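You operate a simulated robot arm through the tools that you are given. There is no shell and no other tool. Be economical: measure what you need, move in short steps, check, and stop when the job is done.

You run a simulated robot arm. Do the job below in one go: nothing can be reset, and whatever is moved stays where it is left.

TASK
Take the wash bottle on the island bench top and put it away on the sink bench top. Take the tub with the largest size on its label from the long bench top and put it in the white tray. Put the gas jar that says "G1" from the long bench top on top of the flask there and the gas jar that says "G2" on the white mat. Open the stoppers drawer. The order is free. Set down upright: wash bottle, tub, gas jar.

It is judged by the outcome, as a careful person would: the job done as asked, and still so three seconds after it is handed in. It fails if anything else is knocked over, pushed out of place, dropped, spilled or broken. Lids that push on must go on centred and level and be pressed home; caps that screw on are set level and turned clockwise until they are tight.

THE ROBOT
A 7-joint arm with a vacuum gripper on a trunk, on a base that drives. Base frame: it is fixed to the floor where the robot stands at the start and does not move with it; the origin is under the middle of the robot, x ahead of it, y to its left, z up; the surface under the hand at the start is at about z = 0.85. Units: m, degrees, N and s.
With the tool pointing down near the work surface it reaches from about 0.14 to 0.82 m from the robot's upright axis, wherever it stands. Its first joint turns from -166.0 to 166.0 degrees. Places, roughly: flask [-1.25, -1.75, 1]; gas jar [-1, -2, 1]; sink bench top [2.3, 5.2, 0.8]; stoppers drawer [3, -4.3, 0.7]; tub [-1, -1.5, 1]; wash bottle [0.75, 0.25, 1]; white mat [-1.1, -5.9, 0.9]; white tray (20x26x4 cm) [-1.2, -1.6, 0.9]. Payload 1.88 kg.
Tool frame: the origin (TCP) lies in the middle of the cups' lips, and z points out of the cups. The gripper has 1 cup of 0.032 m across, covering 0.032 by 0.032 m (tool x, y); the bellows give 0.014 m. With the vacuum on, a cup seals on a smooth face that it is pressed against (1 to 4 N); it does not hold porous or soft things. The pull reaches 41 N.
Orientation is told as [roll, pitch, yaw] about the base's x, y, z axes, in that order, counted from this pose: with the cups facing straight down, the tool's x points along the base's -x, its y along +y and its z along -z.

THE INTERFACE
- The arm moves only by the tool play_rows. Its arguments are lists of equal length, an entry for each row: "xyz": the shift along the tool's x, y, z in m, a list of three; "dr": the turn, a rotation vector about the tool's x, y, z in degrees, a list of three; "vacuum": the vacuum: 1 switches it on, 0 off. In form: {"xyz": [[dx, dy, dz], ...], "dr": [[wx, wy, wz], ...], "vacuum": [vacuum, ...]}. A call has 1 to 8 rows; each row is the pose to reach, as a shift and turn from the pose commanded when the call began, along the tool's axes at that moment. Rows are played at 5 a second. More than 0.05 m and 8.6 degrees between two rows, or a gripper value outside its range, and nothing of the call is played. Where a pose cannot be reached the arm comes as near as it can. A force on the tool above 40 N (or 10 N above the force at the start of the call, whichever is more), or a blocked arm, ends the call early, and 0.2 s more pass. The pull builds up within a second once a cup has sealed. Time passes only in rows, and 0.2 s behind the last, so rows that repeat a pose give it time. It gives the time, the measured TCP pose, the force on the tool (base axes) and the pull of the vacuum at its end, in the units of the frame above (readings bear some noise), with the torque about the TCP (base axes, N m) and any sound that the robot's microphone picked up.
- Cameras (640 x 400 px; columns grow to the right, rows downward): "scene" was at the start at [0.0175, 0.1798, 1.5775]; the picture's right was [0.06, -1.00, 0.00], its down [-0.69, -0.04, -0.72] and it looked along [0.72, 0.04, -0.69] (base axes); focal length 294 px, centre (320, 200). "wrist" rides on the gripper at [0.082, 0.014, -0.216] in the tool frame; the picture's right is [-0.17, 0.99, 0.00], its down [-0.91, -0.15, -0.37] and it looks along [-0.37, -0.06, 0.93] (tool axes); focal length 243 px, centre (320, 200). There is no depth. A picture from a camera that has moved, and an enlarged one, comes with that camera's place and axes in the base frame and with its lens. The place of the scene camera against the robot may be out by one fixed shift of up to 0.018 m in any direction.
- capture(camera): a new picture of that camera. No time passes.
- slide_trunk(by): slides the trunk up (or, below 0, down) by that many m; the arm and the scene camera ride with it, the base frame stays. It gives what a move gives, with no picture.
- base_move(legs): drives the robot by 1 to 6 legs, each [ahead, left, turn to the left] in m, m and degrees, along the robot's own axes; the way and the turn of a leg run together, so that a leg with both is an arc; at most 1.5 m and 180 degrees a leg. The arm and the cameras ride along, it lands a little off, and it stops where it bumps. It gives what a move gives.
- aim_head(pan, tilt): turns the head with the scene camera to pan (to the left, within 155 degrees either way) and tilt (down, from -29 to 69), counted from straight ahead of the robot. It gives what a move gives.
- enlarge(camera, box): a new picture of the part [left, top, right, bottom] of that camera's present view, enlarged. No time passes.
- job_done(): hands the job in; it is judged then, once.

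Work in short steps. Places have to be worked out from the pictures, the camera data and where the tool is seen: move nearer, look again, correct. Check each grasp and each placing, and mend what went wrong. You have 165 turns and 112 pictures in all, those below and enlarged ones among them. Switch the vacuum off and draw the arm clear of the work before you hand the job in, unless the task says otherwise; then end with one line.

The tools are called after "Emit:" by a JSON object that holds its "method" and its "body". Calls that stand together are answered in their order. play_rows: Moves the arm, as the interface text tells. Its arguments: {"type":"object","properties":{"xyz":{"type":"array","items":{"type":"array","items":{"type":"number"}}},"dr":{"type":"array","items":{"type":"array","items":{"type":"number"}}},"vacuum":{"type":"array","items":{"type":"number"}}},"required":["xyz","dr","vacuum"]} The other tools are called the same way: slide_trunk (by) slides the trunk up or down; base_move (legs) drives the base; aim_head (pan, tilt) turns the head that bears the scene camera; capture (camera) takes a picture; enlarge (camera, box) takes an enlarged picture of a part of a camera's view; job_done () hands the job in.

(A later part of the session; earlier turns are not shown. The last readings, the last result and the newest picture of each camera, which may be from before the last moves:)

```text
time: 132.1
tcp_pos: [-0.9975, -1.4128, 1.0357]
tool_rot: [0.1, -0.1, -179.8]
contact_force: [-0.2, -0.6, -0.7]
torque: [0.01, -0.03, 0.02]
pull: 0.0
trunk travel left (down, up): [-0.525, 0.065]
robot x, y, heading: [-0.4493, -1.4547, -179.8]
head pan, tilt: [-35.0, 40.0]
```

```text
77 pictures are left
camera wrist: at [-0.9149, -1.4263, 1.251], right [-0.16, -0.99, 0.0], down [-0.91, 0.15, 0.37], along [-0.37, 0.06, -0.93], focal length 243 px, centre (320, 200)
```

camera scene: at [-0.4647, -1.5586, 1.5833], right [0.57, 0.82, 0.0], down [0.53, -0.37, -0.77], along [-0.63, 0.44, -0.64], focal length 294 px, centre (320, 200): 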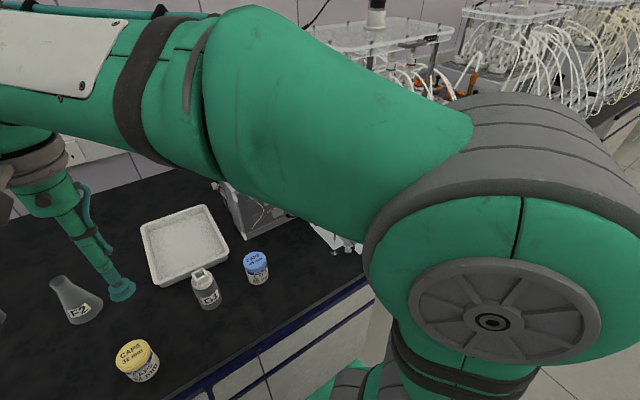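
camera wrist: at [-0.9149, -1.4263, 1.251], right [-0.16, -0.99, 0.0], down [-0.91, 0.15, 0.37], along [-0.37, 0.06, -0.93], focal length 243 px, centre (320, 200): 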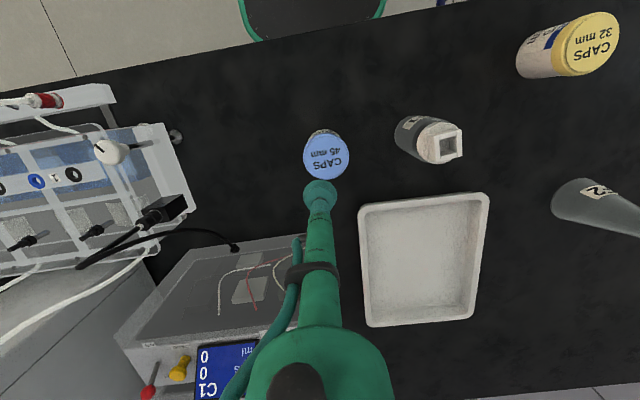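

The tub is at about (-0.988, -1.423) with its top at about z=0.91. The tray spans x -1.345 to -1.085 and y -1.667 to -1.465. I'll correct and descend to just above the lid.

Emit:
{"method": "play_rows", "body": {"xyz": [[0.009, 0.01, 0.03], [0.009, 0.01, 0.06], [0.009, 0.01, 0.09], [0.009, 0.01, 0.09]], "dr": [[0, 0, 0], [0, 0, 0], [0, 0, 0], [0, 0, 0]], "vacuum": [0, 0, 0, 0]}}

Emit:
{"method": "enlarge", "body": {"camera": "wrist", "box": [256, 130, 384, 210]}}

Emit:
{"method": "capture", "body": {"camera": "scene"}}

```text
time: 133.1
tcp_pos: [-0.9885, -1.4203, 0.9482]
tool_rot: [0.0, 0.1, -179.9]
contact_force: [0.5, -0.2, 0.3]
torque: [0.0, 0.0, -0.01]
pull: 0.0
trunk travel left (down, up): [-0.525, 0.065]
robot x, y, heading: [-0.4509, -1.4521, -179.8]
head pan, tilt: [-35.0, 40.0]
```

```text
5.00 times, centred on (320, 170) of wrist
camera zoom: at [-0.9063, -1.4337, 1.163], right [-0.16, -0.99, 0.0], down [-0.92, 0.15, 0.37], along [-0.37, 0.06, -0.93], focal length 1213 px, centre (320, 350)
```

zoom: 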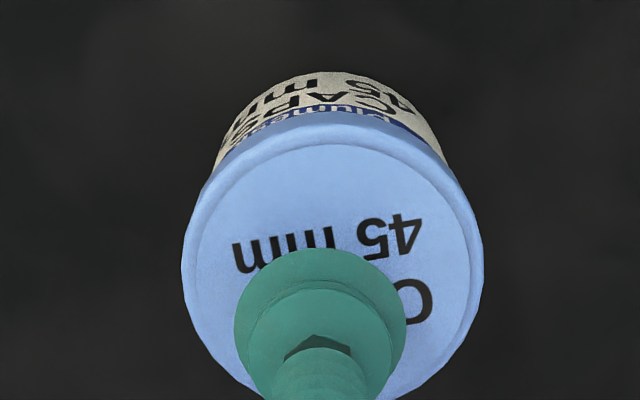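

```text
75 pictures are left
camera scene: at [-0.4649, -1.5585, 1.5833], right [0.57, 0.82, 0.0], down [0.53, -0.37, -0.77], along [-0.63, 0.44, -0.64], focal length 294 px, centre (320, 200)
```

scene: 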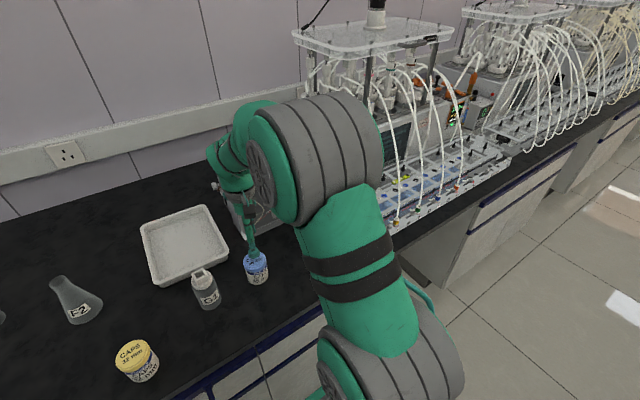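

The cup is centred over the lid, about 3 cm up. I'll descend with the vacuum on.

Emit:
{"method": "play_rows", "body": {"xyz": [[0.001, 0.003, 0.015], [0.001, 0.003, 0.025], [0.001, 0.003, 0.031], [0.001, 0.003, 0.035], [0.001, 0.003, 0.038], [0.001, 0.003, 0.038], [0.001, 0.003, 0.038]], "dr": [[0, 0, 0], [0, 0, 0], [0, 0, 0], [0, 0, 0], [0, 0, 0], [0, 0, 0], [0, 0, 0]], "vacuum": [1, 1, 1, 1, 1, 1, 1]}}

```text
time: 134.4
tcp_pos: [-0.9924, -1.4241, 0.9122]
tool_rot: [-0.1, -0.5, -179.9]
contact_force: [-0.7, -1.2, 10.8]
torque: [0.01, 0.05, -0.13]
pull: 40.1
trunk travel left (down, up): [-0.525, 0.065]
robot x, y, heading: [-0.4502, -1.4547, -180.0]
head pan, tilt: [-35.0, 40.0]
stopped in row 6: the force on the tool passed its limit at 41 N (the readings are from after the stop); the commanded pose is now the measured one
```

It sealed. I'll lift the tub and carry it over the tray at (-1.20, -1.56).

Emit:
{"method": "play_rows", "body": {"xyz": [[0, 0, -0.03], [0, 0, -0.07], [0, 0, -0.11], [-0.04, 0.02, -0.12], [-0.08, 0.045, -0.12], [-0.12, 0.072, -0.12], [-0.16, 0.1, -0.12], [-0.2, 0.128, -0.12]], "dr": [[0, 0, 0], [0, 0, 0], [0, 0, 0], [0, 0, 0], [0, 0, 0], [0, 0, 0], [0, 0, 0], [0, 0, 0]], "vacuum": [1, 1, 1, 1, 1, 1, 1, 1]}}

Emit:
{"method": "capture", "body": {"camera": "wrist"}}

Emit:
{"method": "capture", "body": {"camera": "scene"}}

```text
time: 136.2
tcp_pos: [-1.1915, -1.5541, 1.0288]
tool_rot: [0.1, -0.1, -179.9]
contact_force: [0.2, -0.5, -1.4]
torque: [-0.02, -0.04, 0.0]
pull: 40.5
trunk travel left (down, up): [-0.525, 0.065]
robot x, y, heading: [-0.4504, -1.4527, -179.7]
head pan, tilt: [-35.0, 40.0]
```

```text
74 pictures are left
camera wrist: at [-1.1084, -1.5666, 1.2452], right [-0.16, -0.99, 0.0], down [-0.91, 0.15, 0.38], along [-0.37, 0.06, -0.93], focal length 243 px, centre (320, 200)
```

wrist: 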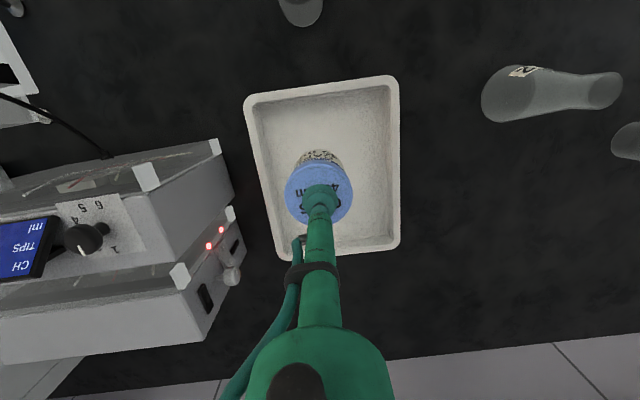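

```text
73 pictures are left
camera scene: at [-0.4653, -1.5588, 1.5833], right [0.57, 0.82, 0.0], down [0.53, -0.37, -0.77], along [-0.63, 0.44, -0.64], focal length 294 px, centre (320, 200)
```

scene: 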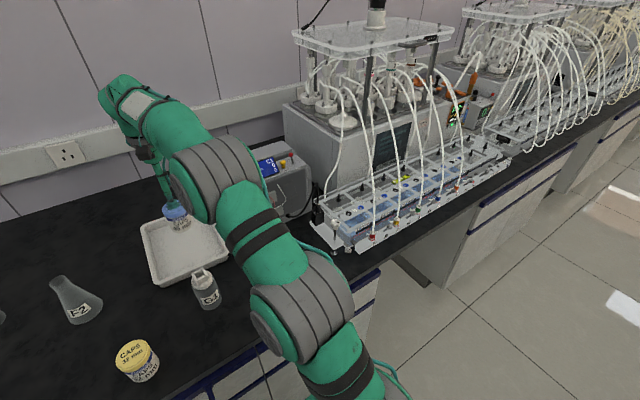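

The tub is well inside the tray outline. I'll lower it to near the tray floor.

Emit:
{"method": "play_rows", "body": {"xyz": [[0, 0, 0.04], [0, 0, 0.075], [0, 0, 0.09], [0, 0, 0.096], [0, 0, 0.1], [0, 0, 0.103], [0, 0, 0.103]], "dr": [[0, 0, 0], [0, 0, 0], [0, 0, 0], [0, 0, 0], [0, 0, 0], [0, 0, 0], [0, 0, 0]], "vacuum": [1, 1, 1, 1, 1, 1, 1]}}

```text
time: 137.8
tcp_pos: [-1.1919, -1.5531, 0.9288]
tool_rot: [0.1, -0.2, -180.0]
contact_force: [0.8, 0.2, -0.8]
torque: [-0.01, -0.01, 0.02]
pull: 40.6
trunk travel left (down, up): [-0.525, 0.065]
robot x, y, heading: [-0.4498, -1.4542, -179.6]
head pan, tilt: [-35.0, 40.0]
```

There's no contact yet, so I'll creep further.

Emit:
{"method": "play_rows", "body": {"xyz": [[0, 0, 0.003], [0, 0, 0.005], [0, 0, 0.007], [0, 0, 0.009], [0, 0, 0.009]], "dr": [[0, 0, 0], [0, 0, 0], [0, 0, 0], [0, 0, 0], [0, 0, 0]], "vacuum": [1, 1, 1, 1, 1]}}

```text
time: 139.0
tcp_pos: [-1.1916, -1.5527, 0.9212]
tool_rot: [0.0, -0.3, -179.9]
contact_force: [1.3, 0.9, 4.5]
torque: [0.06, 0.05, 0.0]
pull: 40.8
trunk travel left (down, up): [-0.525, 0.065]
robot x, y, heading: [-0.4511, -1.4555, -179.6]
head pan, tilt: [-35.0, 40.0]
```

Contact at 4.5 N, so the tub is down. I'll release, rise and check.

Emit:
{"method": "play_rows", "body": {"xyz": [[0, 0, 0], [0, 0, 0], [0, 0, 0], [0, 0, 0], [0, 0, 0], [0, 0, -0.01], [0, 0, -0.04], [0, 0, -0.08]], "dr": [[0, 0, 0], [0, 0, 0], [0, 0, 0], [0, 0, 0], [0, 0, 0], [0, 0, 0], [0, 0, 0], [0, 0, 0]], "vacuum": [0, 0, 0, 0, 0, 0, 0, 0]}}

Emit:
{"method": "capture", "body": {"camera": "wrist"}}

```text
time: 140.8
tcp_pos: [-1.19, -1.5537, 1.0011]
tool_rot: [0.0, -0.1, -180.0]
contact_force: [1.0, 0.2, -0.4]
torque: [-0.01, 0.02, 0.01]
pull: 0.1
trunk travel left (down, up): [-0.525, 0.065]
robot x, y, heading: [-0.4504, -1.4516, -179.7]
head pan, tilt: [-35.0, 40.0]
```

```text
72 pictures are left
camera wrist: at [-1.107, -1.5651, 1.2175], right [-0.16, -0.99, 0.0], down [-0.91, 0.15, 0.38], along [-0.37, 0.06, -0.93], focal length 243 px, centre (320, 200)
```

wrist: 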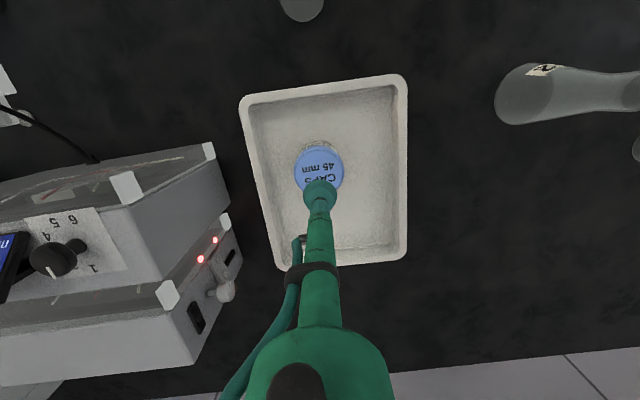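

The tub stands upright in the tray. Now G1: I'll lift and retract, then back up for a horizontal side grip.

Emit:
{"method": "play_rows", "body": {"xyz": [[0, 0, -0.05], [0, 0, -0.1], [0, 0, -0.15], [0, 0, -0.2], [0.05, 0, -0.2], [0.1, 0, -0.2], [0.15, 0, -0.2], [0.2, 0, -0.2]], "dr": [[0, 0, 0], [0, 0, 0], [0, 0, 0], [0, 0, 0], [0, 0, 0], [0, 0, 0], [0, 0, 0], [0, 0, 0]], "vacuum": [0, 0, 0, 0, 0, 0, 0, 0]}}

Emit:
{"method": "play_rows", "body": {"xyz": [[0.05, 0, 0], [0.1, 0, 0], [0.15, 0, 0], [0.15, 0, 0]], "dr": [[0, 0, 0], [0, 0, 0], [0, 0, 0], [0, 0, 0]], "vacuum": [0, 0, 0, 0]}}

Emit:
{"method": "base_move", "body": {"legs": [[-0.25, 0, 0]]}}

Emit:
{"method": "play_rows", "body": {"xyz": [[0, 0, 0], [0, 0, 0], [0, 0, 0], [0, 0, 0], [0, 0, 0], [0, 0, 0], [0, 0, 0], [0, 0, 0]], "dr": [[0, 0, 8.5], [0, 0, 17], [0, 0, 25.5], [0, 0, 34], [0, 0, 42.5], [0, 0, 51], [0, 0, 59.5], [0, 0, 68]], "vacuum": [0, 0, 0, 0, 0, 0, 0, 0]}}

```text
time: 142.6
tcp_pos: [-0.9876, -1.5483, 1.2043]
tool_rot: [0.0, -0.4, -179.9]
contact_force: [1.3, 0.5, 3.9]
torque: [-0.07, 0.4, 0.0]
pull: 0.0
out of reach, approached as far as the arm can: row 4
trunk travel left (down, up): [-0.525, 0.065]
robot x, y, heading: [-0.4503, -1.4523, -179.8]
head pan, tilt: [-35.0, 40.0]
```

```text
time: 143.6
tcp_pos: [-0.8388, -1.5484, 1.2038]
tool_rot: [0.1, -0.2, -179.9]
contact_force: [-1.2, 0.2, -1.3]
torque: [-0.03, 0.03, -0.02]
pull: 0.0
trunk travel left (down, up): [-0.525, 0.065]
robot x, y, heading: [-0.4507, -1.4589, -179.8]
head pan, tilt: [-35.0, 40.0]
```

```text
time: 145.4
tcp_pos: [-0.5881, -1.5483, 1.2041]
tool_rot: [0.1, -0.3, -179.7]
contact_force: [-0.2, -0.6, 0.0]
torque: [0.03, 0.01, 0.03]
pull: 0.0
trunk travel left (down, up): [-0.525, 0.065]
robot x, y, heading: [-0.1999, -1.454, -180.1]
head pan, tilt: [-35.0, 40.0]
```

```text
time: 147.2
tcp_pos: [-0.5903, -1.5472, 1.2041]
tool_rot: [0.1, 0.0, 112.1]
contact_force: [0.3, -0.3, 0.1]
torque: [0.0, -0.01, 0.0]
pull: 0.1
trunk travel left (down, up): [-0.525, 0.065]
robot x, y, heading: [-0.2016, -1.4531, -179.8]
head pan, tilt: [-35.0, 40.0]
```

The yaw is working. I'll continue the other 112°.

Emit:
{"method": "play_rows", "body": {"xyz": [[0, 0, 0], [0, 0, 0], [0, 0, 0], [0, 0, 0], [0, 0, 0], [0, 0, 0], [0, 0, 0], [0, 0, 0]], "dr": [[0, 0, 8], [0, 0, 16], [0, 0, 24], [0, 0, 32], [0, 0, 40], [0, 0, 48], [0, 0, 56], [0, 0, 56]], "vacuum": [0, 0, 0, 0, 0, 0, 0, 0]}}

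Emit:
{"method": "play_rows", "body": {"xyz": [[0, 0, 0], [0, 0, 0], [0, 0, 0], [0, 0, 0], [0, 0, 0], [0, 0, 0], [0, 0, 0], [0, 0, 0]], "dr": [[0, 0, 8], [0, 0, 16], [0, 0, 24], [0, 0, 32], [0, 0, 40], [0, 0, 48], [0, 0, 56], [0, 0, 56]], "vacuum": [0, 0, 0, 0, 0, 0, 0, 0]}}

```text
time: 149.1
tcp_pos: [-0.5883, -1.548, 1.205]
tool_rot: [0.1, 0.1, 56.2]
contact_force: [0.6, 0.0, -0.1]
torque: [-0.01, 0.0, -0.02]
pull: 0.1
trunk travel left (down, up): [-0.525, 0.065]
robot x, y, heading: [-0.1999, -1.4512, -179.8]
head pan, tilt: [-35.0, 40.0]
```

```text
time: 150.8
tcp_pos: [-0.5881, -1.5471, 1.2044]
tool_rot: [0.0, 0.2, 0.3]
contact_force: [0.0, 0.0, 0.7]
torque: [0.0, -0.01, 0.0]
pull: 0.0
trunk travel left (down, up): [-0.525, 0.065]
robot x, y, heading: [-0.2013, -1.4541, -179.7]
head pan, tilt: [-35.0, 40.0]
```

The yaw is 0. Now I'll tilt +90° about the tool y-axis while moving forward, so the tool points at the wall with the camera on top.

Emit:
{"method": "play_rows", "body": {"xyz": [[0.025, 0, 0], [0.05, 0, 0], [0.075, 0, 0], [0.1, 0, 0], [0.12, 0, 0], [0.14, 0, 0], [0.16, 0, 0], [0.16, 0, 0]], "dr": [[0, 8, 0], [0, 16, 0], [0, 24, 0], [0, 32, 0], [0, 40, 0], [0, 48, 0], [0, 56, 0], [0, 56, 0]], "vacuum": [0, 0, 0, 0, 0, 0, 0, 0]}}

Emit:
{"method": "aim_head", "body": {"pan": 0, "tilt": 40}}

Emit:
{"method": "capture", "body": {"camera": "scene"}}

```text
time: 151.9
tcp_pos: [-0.7371, -1.5553, 1.2477]
tool_rot: [1.9, 28.0, 0.4]
contact_force: [0.0, 0.1, -0.8]
torque: [-0.02, 0.04, 0.03]
pull: 0.1
out of reach, approached as far as the arm can: row 5
trunk travel left (down, up): [-0.525, 0.065]
robot x, y, heading: [-0.2014, -1.4526, -179.5]
head pan, tilt: [-35.0, 40.0]
stopped in row 5: the arm was blocked; the commanded pose is now the measured one
```

```text
time: 152.9
tcp_pos: [-0.7395, -1.5546, 1.2461]
tool_rot: [2.1, 27.1, 0.4]
contact_force: [-0.3, -0.6, -0.8]
torque: [0.01, 0.0, 0.01]
pull: 0.0
trunk travel left (down, up): [-0.525, 0.065]
robot x, y, heading: [-0.1992, -1.4533, -179.4]
head pan, tilt: [0.0, 40.0]
```

```text
71 pictures are left
camera scene: at [-0.2297, -1.6064, 1.5811], right [0.0, 1.0, 0.0], down [0.64, 0.0, -0.77], along [-0.77, 0.0, -0.64], focal length 294 px, centre (320, 200)
```

scene: 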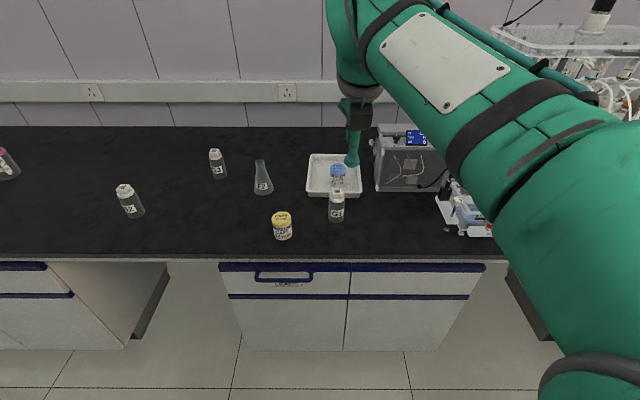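

The wrist ran into its limit because the forearm slopes down too much. Lowering the trunk should level the forearm. I'll pull back slightly and slide down 0.35 m, with the tool staying over the aisle.

Emit:
{"method": "play_rows", "body": {"xyz": [[-0.0356, 0, -0.0182], [-0.0712, 0, -0.0364], [-0.0712, 0, -0.0364]], "dr": [[0, 0, 0], [0, 0, 0], [0, 0, 0]], "vacuum": [0, 0, 0]}}

Emit:
{"method": "slide_trunk", "body": {"by": -0.35}}

Emit:
{"method": "capture", "body": {"camera": "scene"}}

```text
time: 153.4
tcp_pos: [-0.7156, -1.5534, 1.1488]
tool_rot: [7.0, 15.2, 0.5]
contact_force: [0.7, 0.4, 0.9]
torque: [-0.06, 0.09, 0.02]
pull: 0.1
trunk travel left (down, up): [-0.525, 0.065]
robot x, y, heading: [-0.2041, -1.4537, -179.6]
head pan, tilt: [0.0, 40.0]
stopped in row 2: the arm was blocked; the commanded pose is now the measured one
```

```text
time: 156.9
tcp_pos: [-0.7219, -1.5524, 0.7837]
tool_rot: [7.4, 13.7, 0.5]
contact_force: [0.4, 0.4, -0.9]
torque: [-0.01, 0.02, 0.02]
pull: 0.1
trunk travel left (down, up): [-0.175, 0.415]
robot x, y, heading: [-0.1996, -1.4575, -179.6]
head pan, tilt: [0.0, 40.0]
```

```text
70 pictures are left
camera scene: at [-0.2387, -1.6065, 1.2327], right [-0.01, 1.0, 0.0], down [0.65, 0.0, -0.76], along [-0.76, 0.0, -0.65], focal length 294 px, centre (320, 200)
```

scene: 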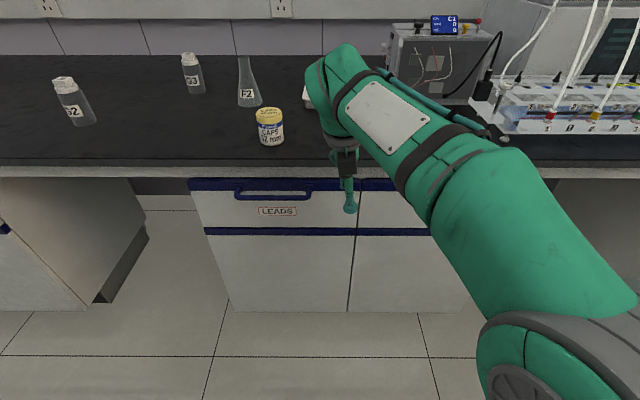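

Joint 7 seems near its limit in this yaw. I'll go halfway back so the camera is to the side instead. First I'll un-tilt and rise.

Emit:
{"method": "play_rows", "body": {"xyz": [[0, 0, -0.02], [0, 0, -0.04], [0, 0, -0.06], [0, 0, -0.06]], "dr": [[2.5, -4.5, 0], [5, -9, 0], [7.4, -13.7, 0], [7.4, -13.7, 0]], "vacuum": [0, 0, 0, 0]}}

Emit:
{"method": "play_rows", "body": {"xyz": [[0, 0, -0.02], [0, 0, -0.04], [0, 0, -0.06], [0, 0, -0.08], [0, 0, -0.1], [0, 0, -0.12], [0, 0, -0.14], [0, 0, -0.16]], "dr": [[0, 0, -8], [0, 0, -16], [0, 0, -24], [0, 0, -32], [0, 0, -40], [0, 0, -48], [0, 0, -56], [0, 0, -64]], "vacuum": [0, 0, 0, 0, 0, 0, 0, 0]}}

```text
time: 157.9
tcp_pos: [-0.6985, -1.5598, 0.855]
tool_rot: [-0.6, 1.3, -0.4]
contact_force: [-0.3, 0.3, 0.1]
torque: [0.0, 0.03, 0.03]
pull: 0.2
trunk travel left (down, up): [-0.175, 0.415]
robot x, y, heading: [-0.1999, -1.453, -179.4]
head pan, tilt: [0.0, 40.0]
```

```text
time: 159.7
tcp_pos: [-0.6964, -1.5593, 1.0124]
tool_rot: [0.9, 1.1, 63.7]
contact_force: [-0.4, -0.4, 0.3]
torque: [0.01, 0.01, -0.02]
pull: 0.0
trunk travel left (down, up): [-0.175, 0.415]
robot x, y, heading: [-0.1984, -1.4535, -179.5]
head pan, tilt: [0.0, 40.0]
```

Next I'll finish to yaw 90 and then tilt about tool x, so that the tool points to -x with the camera on the -y side.

Emit:
{"method": "play_rows", "body": {"xyz": [[0, 0, -0.01], [0, 0, -0.02], [0, 0, -0.03], [0, 0, -0.03]], "dr": [[0, 0, -8.5], [0, 0, -17], [0, 0, -26.3], [0, 0, -26.3]], "vacuum": [0, 0, 0, 0]}}

Emit:
{"method": "play_rows", "body": {"xyz": [[0, 0, 0], [0, 0, 0], [0, 0, 0], [0, 0, 0], [0, 0, 0], [0, 0, 0], [0, 0, 0]], "dr": [[-7.5, 0, 0], [-15, 0, 0], [-22.5, 0, 0], [-30, 0, 0], [-37.5, 0, 0], [-45, 0, 0], [-45, 0, 0]], "vacuum": [0, 0, 0, 0, 0, 0, 0]}}

Emit:
{"method": "capture", "body": {"camera": "scene"}}

```text
refused: row 3 steps farther than a row can; nothing moved
```

```text
time: 161.3
tcp_pos: [-0.6971, -1.5578, 1.0139]
tool_rot: [46.0, 1.1, 63.7]
contact_force: [0.1, -0.1, -0.1]
torque: [0.02, -0.02, 0.01]
pull: 0.1
trunk travel left (down, up): [-0.175, 0.415]
robot x, y, heading: [-0.2005, -1.4526, -179.7]
head pan, tilt: [0.0, 40.0]
```

```text
69 pictures are left
camera scene: at [-0.2296, -1.6063, 1.2333], right [-0.01, 1.0, 0.0], down [0.64, 0.0, -0.77], along [-0.77, 0.0, -0.64], focal length 294 px, centre (320, 200)
```

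scene: 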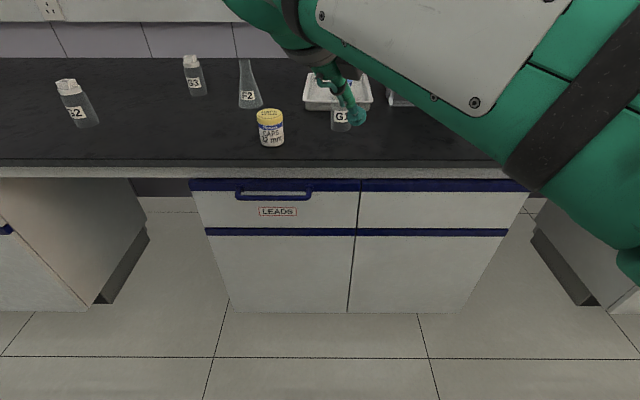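

The tilt worked, but the yaw row was refused and is still 64°. I'll apply the missing yaw about the base vertical, and then the remaining tilt.

Emit:
{"method": "play_rows", "body": {"xyz": [[0, 0, 0], [0, 0, 0], [0, 0, 0], [0, 0, 0], [0, 0, 0]], "dr": [[0, 4.7, -4.6], [0, 9.4, -9.2], [0, 14.1, -13.7], [0, 18.9, -18.3], [0, 18.9, -18.3]], "vacuum": [0, 0, 0, 0, 0]}}

Emit:
{"method": "play_rows", "body": {"xyz": [[0, 0, 0], [0, 0, 0], [0, 0, 0], [0, 0, 0], [0, 0, 0], [0, 0, 0], [0, 0, 0]], "dr": [[-7.5, 0, 0], [-15, 0, 0], [-22.5, 0, 0], [-30, 0, 0], [-37.5, 0, 0], [-44, 0, 0], [-44, 0, 0]], "vacuum": [0, 0, 0, 0, 0, 0, 0]}}

Emit:
{"method": "capture", "body": {"camera": "scene"}}

Emit:
{"method": "capture", "body": {"camera": "wrist"}}

```text
time: 162.5
tcp_pos: [-0.7035, -1.5547, 1.006]
tool_rot: [45.2, 0.8, 90.0]
contact_force: [0.1, -0.3, -0.3]
torque: [-0.02, 0.04, 0.0]
pull: 0.1
trunk travel left (down, up): [-0.175, 0.415]
robot x, y, heading: [-0.2066, -1.4535, -179.8]
head pan, tilt: [0.0, 40.0]
```

```text
time: 163.1
tcp_pos: [-0.7445, -1.5752, 0.923]
tool_rot: [51.2, -4.9, 89.4]
contact_force: [-1.0, 0.4, 0.4]
torque: [-0.03, -0.01, 0.0]
pull: 0.0
trunk travel left (down, up): [-0.175, 0.415]
robot x, y, heading: [-0.204, -1.454, -179.8]
head pan, tilt: [0.0, 40.0]
stopped in row 3: the arm was blocked; the commanded pose is now the measured one
```

```text
68 pictures are left
camera scene: at [-0.2381, -1.6101, 1.2304], right [-0.01, 1.0, 0.0], down [0.65, 0.01, -0.76], along [-0.76, 0.0, -0.65], focal length 294 px, centre (320, 200)
```

scene: 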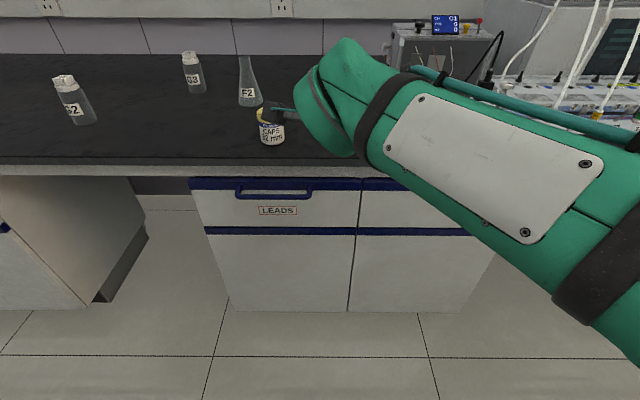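

```text
67 pictures are left
camera wrist: at [-0.5846, -1.6713, 1.0608], right [-0.62, 0.11, 0.78], down [0.4, 0.9, 0.19], along [-0.68, 0.43, -0.59], focal length 243 px, centre (320, 200)
```

wrist: 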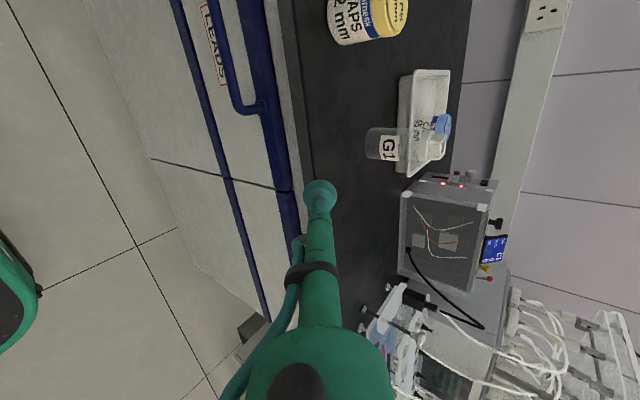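

The wrist flexion is at its limit again. A lower trunk should help, so I'll pull back and up, slide the trunk down another 0.17 m, and then finish the tilt.

Emit:
{"method": "play_rows", "body": {"xyz": [[0, -0.004, -0.031], [0, -0.008, -0.062], [0, -0.011, -0.093], [0, -0.011, -0.093]], "dr": [[0, 0, 0], [0, 0, 0], [0, 0, 0], [0, 0, 0]], "vacuum": [0, 0, 0, 0]}}

Emit:
{"method": "slide_trunk", "body": {"by": -0.17}}

```text
time: 164.3
tcp_pos: [-0.6668, -1.5898, 0.9484]
tool_rot: [49.0, -7.3, 90.0]
contact_force: [0.8, 0.3, -0.3]
torque: [-0.04, 0.02, -0.03]
pull: 0.0
trunk travel left (down, up): [-0.175, 0.415]
robot x, y, heading: [-0.1961, -1.4535, -179.4]
head pan, tilt: [0.0, 40.0]
stopped in row 4: the arm was blocked; the commanded pose is now the measured one
```

```text
time: 166.2
tcp_pos: [-0.6696, -1.5885, 0.7756]
tool_rot: [48.5, -7.3, 89.9]
contact_force: [-0.9, -0.1, -1.1]
torque: [-0.02, 0.0, -0.03]
pull: 0.2
trunk travel left (down, up): [-0.005, 0.585]
robot x, y, heading: [-0.2018, -1.4554, -179.5]
head pan, tilt: [0.0, 40.0]
```

Now I'll raise the TCP by about 0.22 m at the same orientation so the forearm angles upward.

Emit:
{"method": "play_rows", "body": {"xyz": [[0, 0.033, -0.029], [0, 0.066, -0.058], [0, 0.099, -0.087], [0, 0.132, -0.116], [0, 0.165, -0.145], [0, 0.165, -0.145]], "dr": [[0, 0, 0], [0, 0, 0], [0, 0, 0], [0, 0, 0], [0, 0, 0], [0, 0, 0]], "vacuum": [0, 0, 0, 0, 0, 0]}}

Emit:
{"method": "play_rows", "body": {"xyz": [[0, 0, 0], [0, 0, 0], [0, 0, 0], [0, 0, 0], [0, 0, 0], [0, 0, 0], [0, 0, 0]], "dr": [[-7.5, 0, 0], [-15, 0, 0], [-22.5, 0, 0], [-30, 0, 0], [-36, 0, 0], [-41, 0, 0], [-41, 0, 0]], "vacuum": [0, 0, 0, 0, 0, 0, 0]}}

Emit:
{"method": "aim_head", "body": {"pan": 0, "tilt": 25}}

Emit:
{"method": "capture", "body": {"camera": "scene"}}

```text
time: 167.6
tcp_pos: [-0.6604, -1.6119, 1.0021]
tool_rot: [49.1, -7.1, 89.8]
contact_force: [0.3, 0.7, 0.3]
torque: [-0.04, 0.01, -0.02]
pull: 0.1
trunk travel left (down, up): [-0.005, 0.585]
robot x, y, heading: [-0.1997, -1.4519, -179.6]
head pan, tilt: [0.0, 40.0]
```

```text
time: 169.2
tcp_pos: [-0.6637, -1.6166, 0.9997]
tool_rot: [90.3, -7.0, 89.8]
contact_force: [0.5, 0.0, -0.5]
torque: [-0.01, 0.0, -0.02]
pull: 0.0
trunk travel left (down, up): [-0.005, 0.585]
robot x, y, heading: [-0.2024, -1.4547, -179.6]
head pan, tilt: [0.0, 40.0]
```

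```text
time: 170.0
tcp_pos: [-0.6639, -1.6143, 0.9996]
tool_rot: [90.1, -7.1, 89.8]
contact_force: [-0.9, 0.3, -0.1]
torque: [-0.01, -0.01, 0.01]
pull: 0.1
trunk travel left (down, up): [-0.005, 0.585]
robot x, y, heading: [-0.2022, -1.4542, -179.7]
head pan, tilt: [0.0, 25.0]
```

```text
66 pictures are left
camera scene: at [-0.2367, -1.6065, 1.0866], right [-0.01, 1.0, 0.0], down [0.42, 0.0, -0.91], along [-0.91, 0.0, -0.42], focal length 294 px, centre (320, 200)
```

scene: 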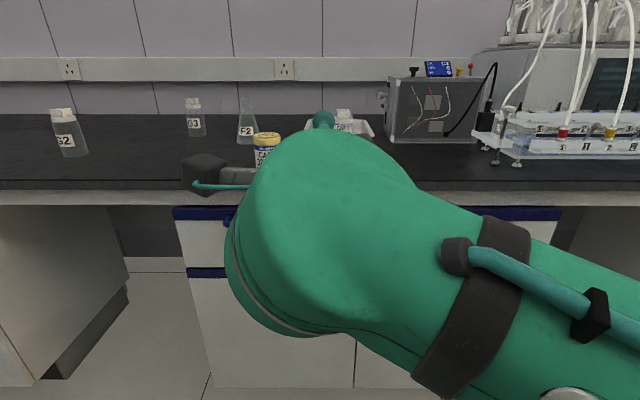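

The tool is horizontal now and pointing at the wall. I'll correct the 7° roll, align with G1 at y=-1.556, z=0.897, and move to about 10 cm short of it.

Emit:
{"method": "play_rows", "body": {"xyz": [[-0.009, -0.022, 0], [-0.018, -0.044, 0], [-0.027, -0.066, 0.02], [-0.037, -0.088, 0.05], [-0.046, -0.11, 0.09], [-0.046, -0.11, 0.13], [-0.046, -0.11, 0.17], [-0.046, -0.11, 0.17]], "dr": [[0, 0, 2], [0, 0, 4], [0, 0, 6], [0, 0, 7], [0, 0, 7], [0, 0, 7], [0, 0, 7], [0, 0, 7]], "vacuum": [0, 0, 0, 0, 0, 0, 0, 0]}}

Emit:
{"method": "capture", "body": {"camera": "wrist"}}

Emit:
{"method": "capture", "body": {"camera": "scene"}}

```text
time: 171.1
tcp_pos: [-0.704, -1.6789, 0.9005]
tool_rot: [89.0, 0.2, 104.5]
contact_force: [0.7, 0.7, -0.1]
torque: [-0.04, 0.03, 0.01]
pull: 0.2
trunk travel left (down, up): [-0.005, 0.585]
robot x, y, heading: [-0.1989, -1.4512, -179.5]
head pan, tilt: [0.0, 25.0]
stopped in row 5: the arm was blocked; the commanded pose is now the measured one
```

```text
65 pictures are left
camera wrist: at [-0.4739, -1.7036, 0.9189], right [-0.06, 0.16, 0.99], down [0.14, 0.98, -0.15], along [-0.99, 0.12, -0.08], focal length 243 px, centre (320, 200)
```

wrist: 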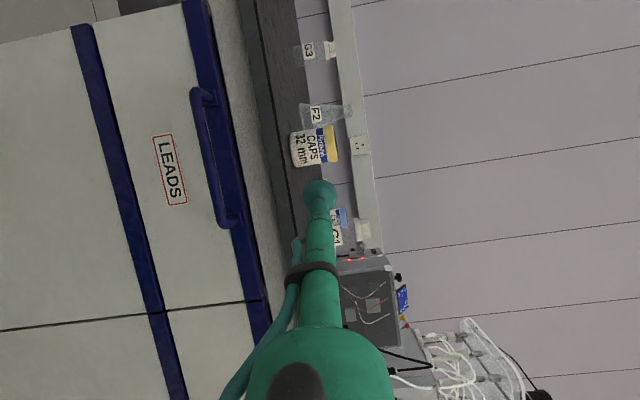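

```text
64 pictures are left
camera scene: at [-0.255, -1.6034, 1.0867], right [-0.01, 1.0, 0.0], down [0.44, 0.0, -0.9], along [-0.9, -0.01, -0.44], focal length 294 px, centre (320, 200)
```

scene: 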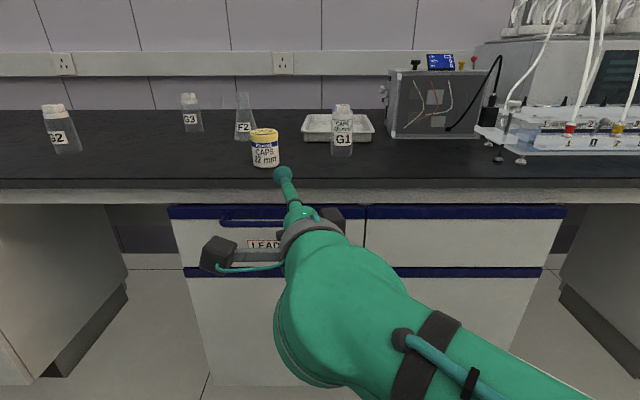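

The arm plane runs from the robot axis to the TCP, and the tool is blocked when its direction departs from that plane. So I'll put the robot axis at y=-1.556, level with G1, and swing the TCP straight ahead of it.

Emit:
{"method": "base_move", "body": {"legs": [[0, 0.103, 0]]}}

Emit:
{"method": "play_rows", "body": {"xyz": [[-0.036, 0.01, -0.009], [-0.073, 0.02, -0.019], [-0.11, 0.03, -0.028], [-0.146, 0.03, -0.038], [-0.183, 0.03, -0.047], [-0.219, 0.03, -0.0565], [-0.219, 0.03, -0.0565]], "dr": [[0, -2.4, 0], [0, -4.8, 0], [0, -7.2, 0], [0, -9.7, 0], [0, -12, 0], [0, -14.5, 0], [0, -14.5, 0]], "vacuum": [0, 0, 0, 0, 0, 0, 0]}}

```text
time: 172.3
tcp_pos: [-0.7034, -1.78, 0.9006]
tool_rot: [88.9, 0.2, 104.6]
contact_force: [-0.1, 0.1, -0.8]
torque: [0.02, 0.02, 0.0]
pull: 0.0
trunk travel left (down, up): [-0.005, 0.585]
robot x, y, heading: [-0.2038, -1.5586, -179.7]
head pan, tilt: [0.0, 25.0]
```

```text
time: 173.0
tcp_pos: [-0.6639, -1.7964, 0.9133]
tool_rot: [87.9, -0.5, 112.3]
contact_force: [0.7, 0.2, 0.7]
torque: [0.02, -0.02, 0.01]
pull: 0.1
trunk travel left (down, up): [-0.005, 0.585]
robot x, y, heading: [-0.1974, -1.559, -179.7]
head pan, tilt: [0.0, 25.0]
stopped in row 3: the arm was blocked; the commanded pose is now the measured one
```

The TCP is too close in, so the wrist folds to its limit. I'll back the base up 0.1 m, then extend along the tool and up to free it.

Emit:
{"method": "base_move", "body": {"legs": [[-0.1, 0, 0]]}}

Emit:
{"method": "play_rows", "body": {"xyz": [[0, 0.02, 0.035], [0, 0.04, 0.07], [0, 0.06, 0.105], [0, 0.08, 0.14], [0, 0.09, 0.175], [0, 0.09, 0.21], [0, 0.09, 0.21]], "dr": [[0, 0, 0], [0, 0, 0], [0, 0, 0], [0, 0, 0], [0, 0, 0], [0, 0, 0], [0, 0, 0]], "vacuum": [0, 0, 0, 0, 0, 0, 0]}}

```text
time: 174.1
tcp_pos: [-0.5621, -1.7946, 0.915]
tool_rot: [88.2, -0.4, 112.1]
contact_force: [0.9, 0.6, -0.8]
torque: [0.0, 0.03, 0.0]
pull: 0.0
trunk travel left (down, up): [-0.005, 0.585]
robot x, y, heading: [-0.1016, -1.5569, -180.1]
head pan, tilt: [0.0, 25.0]
```

```text
time: 174.9
tcp_pos: [-0.5934, -1.8977, 0.9884]
tool_rot: [90.0, 0.4, 122.0]
contact_force: [-0.8, -0.2, -1.2]
torque: [-0.01, 0.07, 0.01]
pull: 0.1
trunk travel left (down, up): [-0.005, 0.585]
robot x, y, heading: [-0.0996, -1.5594, -179.5]
head pan, tilt: [0.0, 25.0]
stopped in row 4: the arm was blocked; the commanded pose is now the measured one
```

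It's still blocked, so I'll look at the arm to see why.

Emit:
{"method": "aim_head", "body": {"pan": 0, "tilt": 50}}

Emit:
{"method": "capture", "body": {"camera": "scene"}}

Emit:
{"method": "aim_head", "body": {"pan": -60, "tilt": 50}}

Emit:
{"method": "capture", "body": {"camera": "scene"}}

```text
time: 175.8
tcp_pos: [-0.5942, -1.8983, 0.9868]
tool_rot: [89.9, 0.4, 121.9]
contact_force: [0.0, -0.2, -0.1]
torque: [-0.04, 0.0, 0.01]
pull: 0.0
trunk travel left (down, up): [-0.005, 0.585]
robot x, y, heading: [-0.1015, -1.5553, -179.8]
head pan, tilt: [0.0, 50.0]
```

```text
63 pictures are left
camera scene: at [-0.1307, -1.6987, 1.0505], right [0.0, 1.0, -0.01], down [0.77, 0.0, -0.64], along [-0.64, -0.01, -0.77], focal length 294 px, centre (320, 200)
```

scene: 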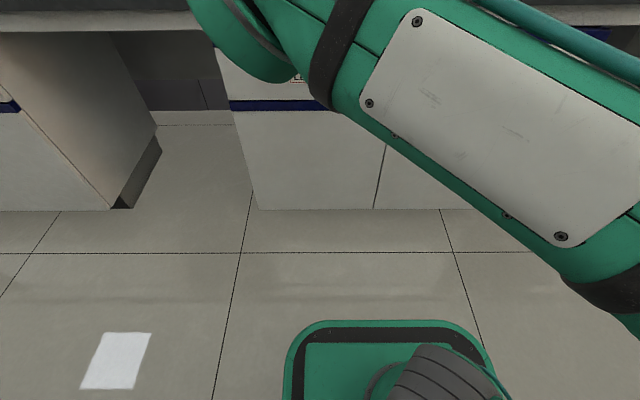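

```text
time: 177.1
tcp_pos: [-0.5942, -1.9005, 0.9866]
tool_rot: [89.8, 0.2, 122.0]
contact_force: [-1.1, 0.0, -0.2]
torque: [0.04, -0.01, -0.02]
pull: 0.0
trunk travel left (down, up): [-0.005, 0.585]
robot x, y, heading: [-0.1019, -1.5522, -179.9]
head pan, tilt: [-60.0, 50.0]
```

```text
62 pictures are left
camera scene: at [-0.0923, -1.6319, 1.0504], right [0.86, 0.5, 0.0], down [0.39, -0.67, -0.63], along [-0.32, 0.55, -0.77], focal length 294 px, centre (320, 200)
```

scene: 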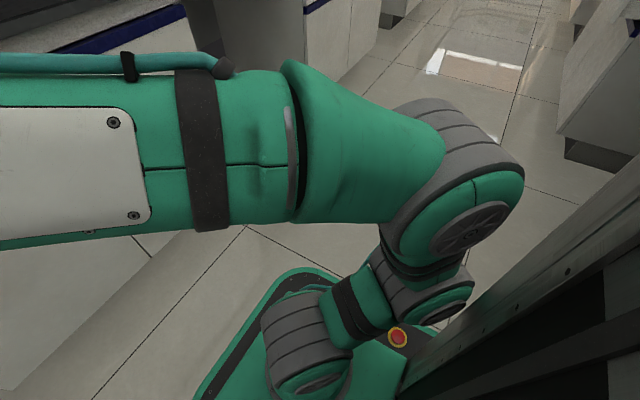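

The elbow is swung out to the right, close to the mast, which is probably what blocks it. The natural reach direction is forward-left. I'll test extending along the tool from here, which is still free aisle.

Emit:
{"method": "play_rows", "body": {"xyz": [[0, 0, 0.03], [0, 0, 0.06], [0, 0, 0.09], [0, 0, 0.12], [0, 0, 0.12]], "dr": [[0, 0, 0], [0, 0, 0], [0, 0, 0], [0, 0, 0], [0, 0, 0]], "vacuum": [0, 0, 0, 0, 0]}}

```text
time: 178.3
tcp_pos: [-0.6981, -1.964, 0.983]
tool_rot: [89.5, -0.7, 120.8]
contact_force: [0.4, -0.1, -0.2]
torque: [0.01, -0.03, -0.01]
pull: 0.1
trunk travel left (down, up): [-0.005, 0.585]
robot x, y, heading: [-0.1031, -1.5586, -180.0]
head pan, tilt: [-60.0, 50.0]
```

Extension works in this direction. Now I'll test lowering to the grip height, still over the aisle.

Emit:
{"method": "play_rows", "body": {"xyz": [[0, -0.03, 0], [0, -0.06, 0], [0, -0.08, 0], [0, -0.08, 0]], "dr": [[0, 0, 0], [0, 0, 0], [0, 0, 0], [0, 0, 0]], "vacuum": [0, 0, 0, 0]}}

```text
time: 179.2
tcp_pos: [-0.7305, -2.0055, 0.7916]
tool_rot: [80.8, -2.1, 122.1]
contact_force: [-0.5, -0.5, 1.0]
torque: [-0.02, 0.07, -0.01]
pull: 0.1
trunk travel left (down, up): [-0.005, 0.585]
robot x, y, heading: [-0.1004, -1.553, -179.9]
head pan, tilt: [-60.0, 50.0]
stopped in row 4: the arm was blocked; the commanded pose is now the measured one
```

It's a height-dependent wrist limit: lower needs more reach. I'll raise again, level the tool, and then turn the base right about 31° so the tool faces G1 straight, leaving room to extend further.

Emit:
{"method": "play_rows", "body": {"xyz": [[0, 0.04, 0], [0, 0.08, 0], [0, 0.12, 0], [0, 0.16, 0], [0, 0.2, 0], [0, 0.22, 0], [0, 0.22, 0]], "dr": [[0, 0, 0], [0, 0, 0], [-2, 0, 0], [-4, 0, 0], [-6, 0, 0], [-9, 0, 0], [-9, 0, 0]], "vacuum": [0, 0, 0, 0, 0, 0, 0]}}

Emit:
{"method": "base_move", "body": {"legs": [[0, 0, -31]]}}

Emit:
{"method": "aim_head", "body": {"pan": 20, "tilt": 35}}

Emit:
{"method": "capture", "body": {"camera": "scene"}}

Emit:
{"method": "capture", "body": {"camera": "wrist"}}

```text
time: 180.8
tcp_pos: [-0.7513, -2.0197, 1.0269]
tool_rot: [90.7, -2.1, 121.3]
contact_force: [-0.1, -0.9, 0.5]
torque: [0.01, 0.02, 0.02]
pull: 0.1
trunk travel left (down, up): [-0.005, 0.585]
robot x, y, heading: [-0.1025, -1.5561, -180.2]
head pan, tilt: [-60.0, 50.0]
```

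```text
time: 182.8
tcp_pos: [-0.8973, -1.6196, 1.0254]
tool_rot: [90.7, -2.2, 90.5]
contact_force: [0.5, 0.0, -0.3]
torque: [0.02, 0.02, 0.04]
pull: 0.0
trunk travel left (down, up): [-0.005, 0.585]
robot x, y, heading: [-0.1028, -1.557, 149.0]
head pan, tilt: [-60.0, 50.0]
```

```text
time: 184.3
tcp_pos: [-0.8971, -1.62, 1.0264]
tool_rot: [90.6, -2.2, 90.5]
contact_force: [-0.1, 0.1, -0.3]
torque: [0.01, -0.01, 0.01]
pull: 0.0
trunk travel left (down, up): [-0.005, 0.585]
robot x, y, heading: [-0.1034, -1.5574, 148.9]
head pan, tilt: [20.0, 35.0]
```

```text
61 pictures are left
camera scene: at [-0.2253, -1.6997, 1.0709], right [0.19, 0.98, 0.0], down [0.56, -0.11, -0.82], along [-0.8, 0.15, -0.57], focal length 294 px, centre (320, 200)
```

scene: 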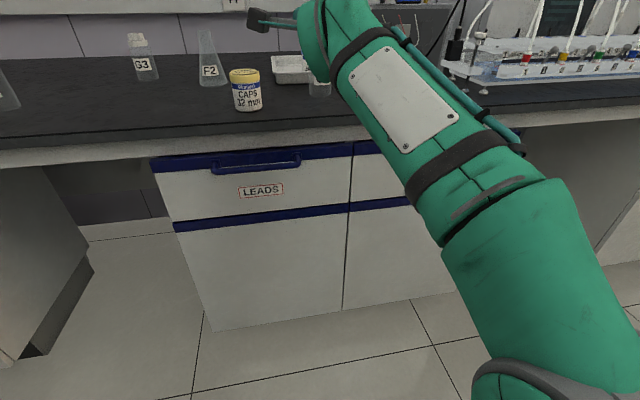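

```text
60 pictures are left
camera wrist: at [-0.6793, -1.6996, 1.034], right [0.01, 0.13, 0.99], down [0.36, 0.92, -0.12], along [-0.93, 0.36, -0.04], focal length 243 px, centre (320, 200)
```

wrist: 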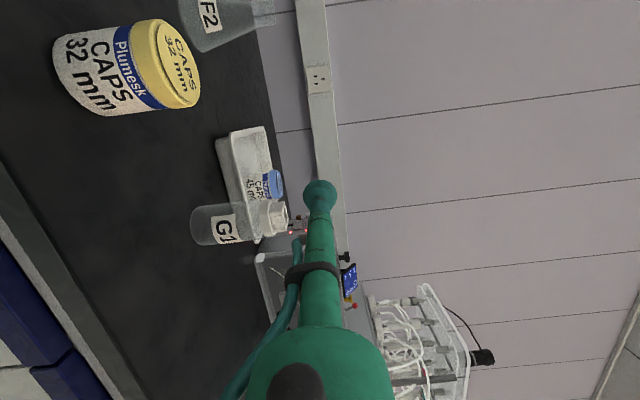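

The tool is lined up and G1 is clearly visible. I'll shift +y to -1.556 and lower in small steps, with the cup about 6 cm in front of the jar.

Emit:
{"method": "play_rows", "body": {"xyz": [[-0.03, 0, 0], [-0.062, -0.015, 0], [-0.062, -0.035, 0], [-0.062, -0.055, 0], [-0.062, -0.07, 0], [-0.062, -0.07, 0]], "dr": [[0, 0, 0], [0, 0, 0], [0, 0, 0], [0, 0, 0], [0, 0, 0], [0, 0, 0]], "vacuum": [0, 0, 0, 0, 0, 0]}}

```text
time: 185.7
tcp_pos: [-0.8988, -1.5547, 0.9588]
tool_rot: [90.7, -2.2, 90.5]
contact_force: [-0.7, -0.4, 0.3]
torque: [0.02, 0.01, -0.01]
pull: 0.0
trunk travel left (down, up): [-0.005, 0.585]
robot x, y, heading: [-0.1006, -1.5538, 149.3]
head pan, tilt: [20.0, 35.0]
```

That went well. I'll go a little lower with a slight downward tilt to spare the wrist.

Emit:
{"method": "play_rows", "body": {"xyz": [[0, -0.01, 0], [0, -0.02, 0], [0, -0.03, 0], [0, -0.035, 0], [0, -0.035, 0]], "dr": [[2, 0, 0], [4, 0, 0], [5, 0, 0], [5, 0, 0], [5, 0, 0]], "vacuum": [0, 0, 0, 0, 0]}}

Emit:
{"method": "capture", "body": {"camera": "wrist"}}

Emit:
{"method": "capture", "body": {"camera": "scene"}}

```text
time: 186.9
tcp_pos: [-0.8999, -1.5534, 0.9243]
tool_rot: [85.7, -2.1, 90.4]
contact_force: [-0.6, 0.5, 0.2]
torque: [0.02, 0.0, 0.0]
pull: 0.1
trunk travel left (down, up): [-0.005, 0.585]
robot x, y, heading: [-0.0998, -1.5569, 149.3]
head pan, tilt: [20.0, 35.0]
```

```text
59 pictures are left
camera wrist: at [-0.6831, -1.6342, 0.9506], right [-0.08, 0.13, 0.99], down [0.38, 0.92, -0.09], along [-0.92, 0.37, -0.12], focal length 243 px, centre (320, 200)
```

wrist: 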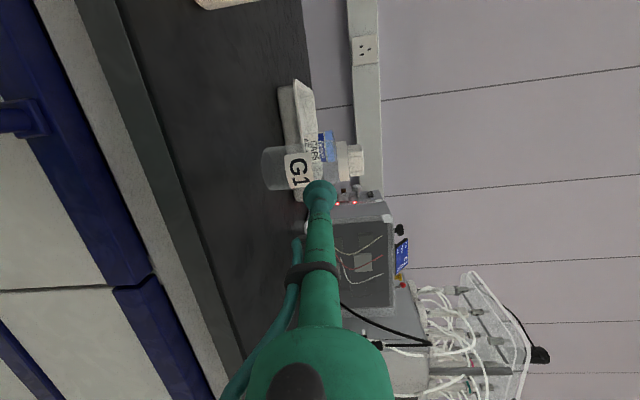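

```text
58 pictures are left
camera scene: at [-0.2253, -1.6997, 1.0709], right [0.19, 0.98, 0.0], down [0.56, -0.11, -0.82], along [-0.8, 0.15, -0.57], focal length 294 px, centre (320, 200)
```

scene: 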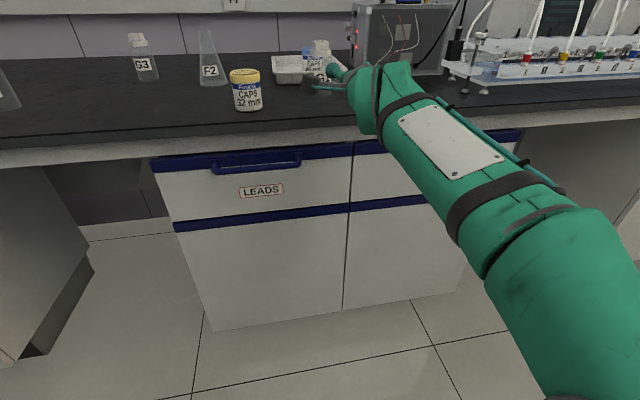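

The jar body spans z 0.85–0.936 at y≈-1.558. I'll lower about 2 cm more to z≈0.902.

Emit:
{"method": "play_rows", "body": {"xyz": [[0.004, -0.008, 0], [0.004, -0.015, 0], [0.004, -0.022, 0], [0.004, -0.022, 0]], "dr": [[0, 0, 0], [0, 0, 0], [0, 0, 0], [0, 0, 0]], "vacuum": [0, 0, 0, 0]}}

```text
time: 187.9
tcp_pos: [-0.8989, -1.5572, 0.901]
tool_rot: [85.8, -2.2, 90.5]
contact_force: [0.2, 0.5, -0.2]
torque: [0.01, 0.01, 0.0]
pull: 0.1
trunk travel left (down, up): [-0.005, 0.585]
robot x, y, heading: [-0.1013, -1.5559, 149.2]
head pan, tilt: [20.0, 35.0]
```

I'm in position and will advance slowly with the vacuum on.

Emit:
{"method": "play_rows", "body": {"xyz": [[0, 0.001, 0.02], [0, 0.002, 0.04], [0, 0.003, 0.05], [0, 0.003, 0.053], [0, 0.003, 0.056], [0, 0.003, 0.058], [0, 0.003, 0.058]], "dr": [[0, 0, 0], [0, 0, 0], [0, 0, 0], [0, 0, 0], [0, 0, 0], [0, 0, 0], [0, 0, 0]], "vacuum": [1, 1, 1, 1, 1, 1, 1]}}

Emit:
{"method": "enlarge", "body": {"camera": "wrist", "box": [240, 120, 400, 220]}}

```text
time: 189.5
tcp_pos: [-0.9549, -1.5578, 0.9]
tool_rot: [85.8, -2.3, 90.5]
contact_force: [0.2, -0.8, 0.4]
torque: [0.01, -0.01, 0.02]
pull: 0.2
trunk travel left (down, up): [-0.005, 0.585]
robot x, y, heading: [-0.1008, -1.5557, 149.5]
head pan, tilt: [20.0, 35.0]
```

```text
4.00 times, centred on (320, 170) of wrist
camera zoom: at [-0.7391, -1.6378, 0.927], right [-0.08, 0.13, 0.99], down [0.38, 0.92, -0.09], along [-0.92, 0.37, -0.12], focal length 970 px, centre (320, 320)
```

zoom: 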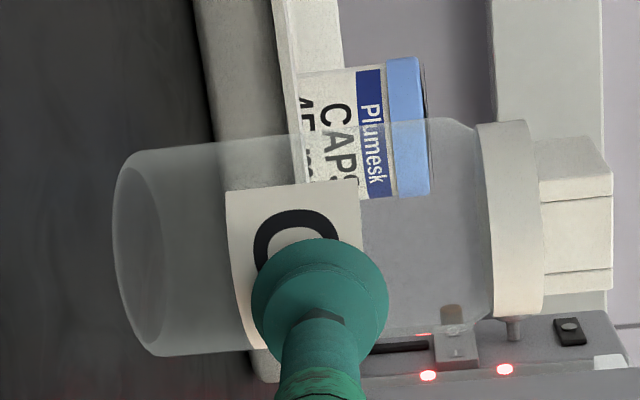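

The cup is about to touch and is well aligned. I'll keep creeping.

Emit:
{"method": "play_rows", "body": {"xyz": [[0, 0, 0.002], [0, 0, 0.004], [0, 0, 0.006], [0, 0, 0.008], [0, 0, 0.008], [0, 0, 0.008]], "dr": [[0, 0, 0], [0, 0, 0], [0, 0, 0], [0, 0, 0], [0, 0, 0], [0, 0, 0]], "vacuum": [1, 1, 1, 1, 1, 1]}}

```text
time: 190.9
tcp_pos: [-0.9636, -1.5583, 0.8991]
tool_rot: [85.7, -2.2, 90.5]
contact_force: [1.3, 0.8, 0.0]
torque: [-0.02, -0.03, 0.05]
pull: 0.0
trunk travel left (down, up): [-0.005, 0.585]
robot x, y, heading: [-0.105, -1.5535, 148.9]
head pan, tilt: [20.0, 35.0]
```

Emit:
{"method": "play_rows", "body": {"xyz": [[0, 0, 0.002], [0, 0, 0.004], [0, 0, 0.006], [0, 0, 0.006], [0, 0, 0.006]], "dr": [[0, 0, 0], [0, 0, 0], [0, 0, 0], [0, 0, 0], [0, 0, 0]], "vacuum": [1, 1, 1, 1, 1]}}

Emit:
{"method": "enlarge", "body": {"camera": "wrist", "box": [240, 120, 400, 220]}}

```text
time: 192.1
tcp_pos: [-0.9691, -1.5587, 0.8986]
tool_rot: [85.7, -2.2, 90.4]
contact_force: [1.0, -0.1, 0.5]
torque: [0.0, -0.01, -0.01]
pull: 0.0
trunk travel left (down, up): [-0.005, 0.585]
robot x, y, heading: [-0.1012, -1.5597, 149.4]
head pan, tilt: [20.0, 35.0]
```

```text
4.00 times, centred on (320, 170) of wrist
camera zoom: at [-0.7531, -1.6382, 0.9254], right [-0.08, 0.13, 0.99], down [0.38, 0.92, -0.09], along [-0.92, 0.37, -0.12], focal length 970 px, centre (320, 320)
```

zoom: 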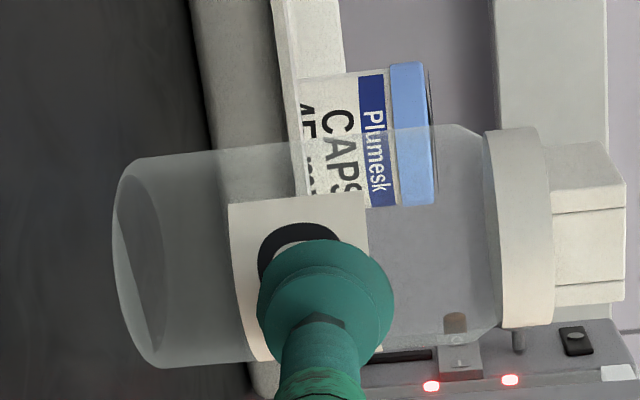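

There's no contact yet. I'll keep creeping in.

Emit:
{"method": "play_rows", "body": {"xyz": [[0.001, 0, 0.002], [0.002, 0, 0.004], [0.002, 0, 0.006], [0.002, 0, 0.008], [0.002, 0, 0.008], [0.002, 0, 0.008]], "dr": [[0, 0, 0], [0, 0, 0], [0, 0, 0], [0, 0, 0], [0, 0, 0], [0, 0, 0]], "vacuum": [1, 1, 1, 1, 1, 1]}}

```text
time: 193.5
tcp_pos: [-0.9765, -1.5596, 0.8979]
tool_rot: [85.6, -2.2, 90.5]
contact_force: [0.1, 0.1, 0.4]
torque: [0.01, 0.02, 0.01]
pull: 0.1
trunk travel left (down, up): [-0.005, 0.585]
robot x, y, heading: [-0.1025, -1.5545, 149.4]
head pan, tilt: [20.0, 35.0]
```

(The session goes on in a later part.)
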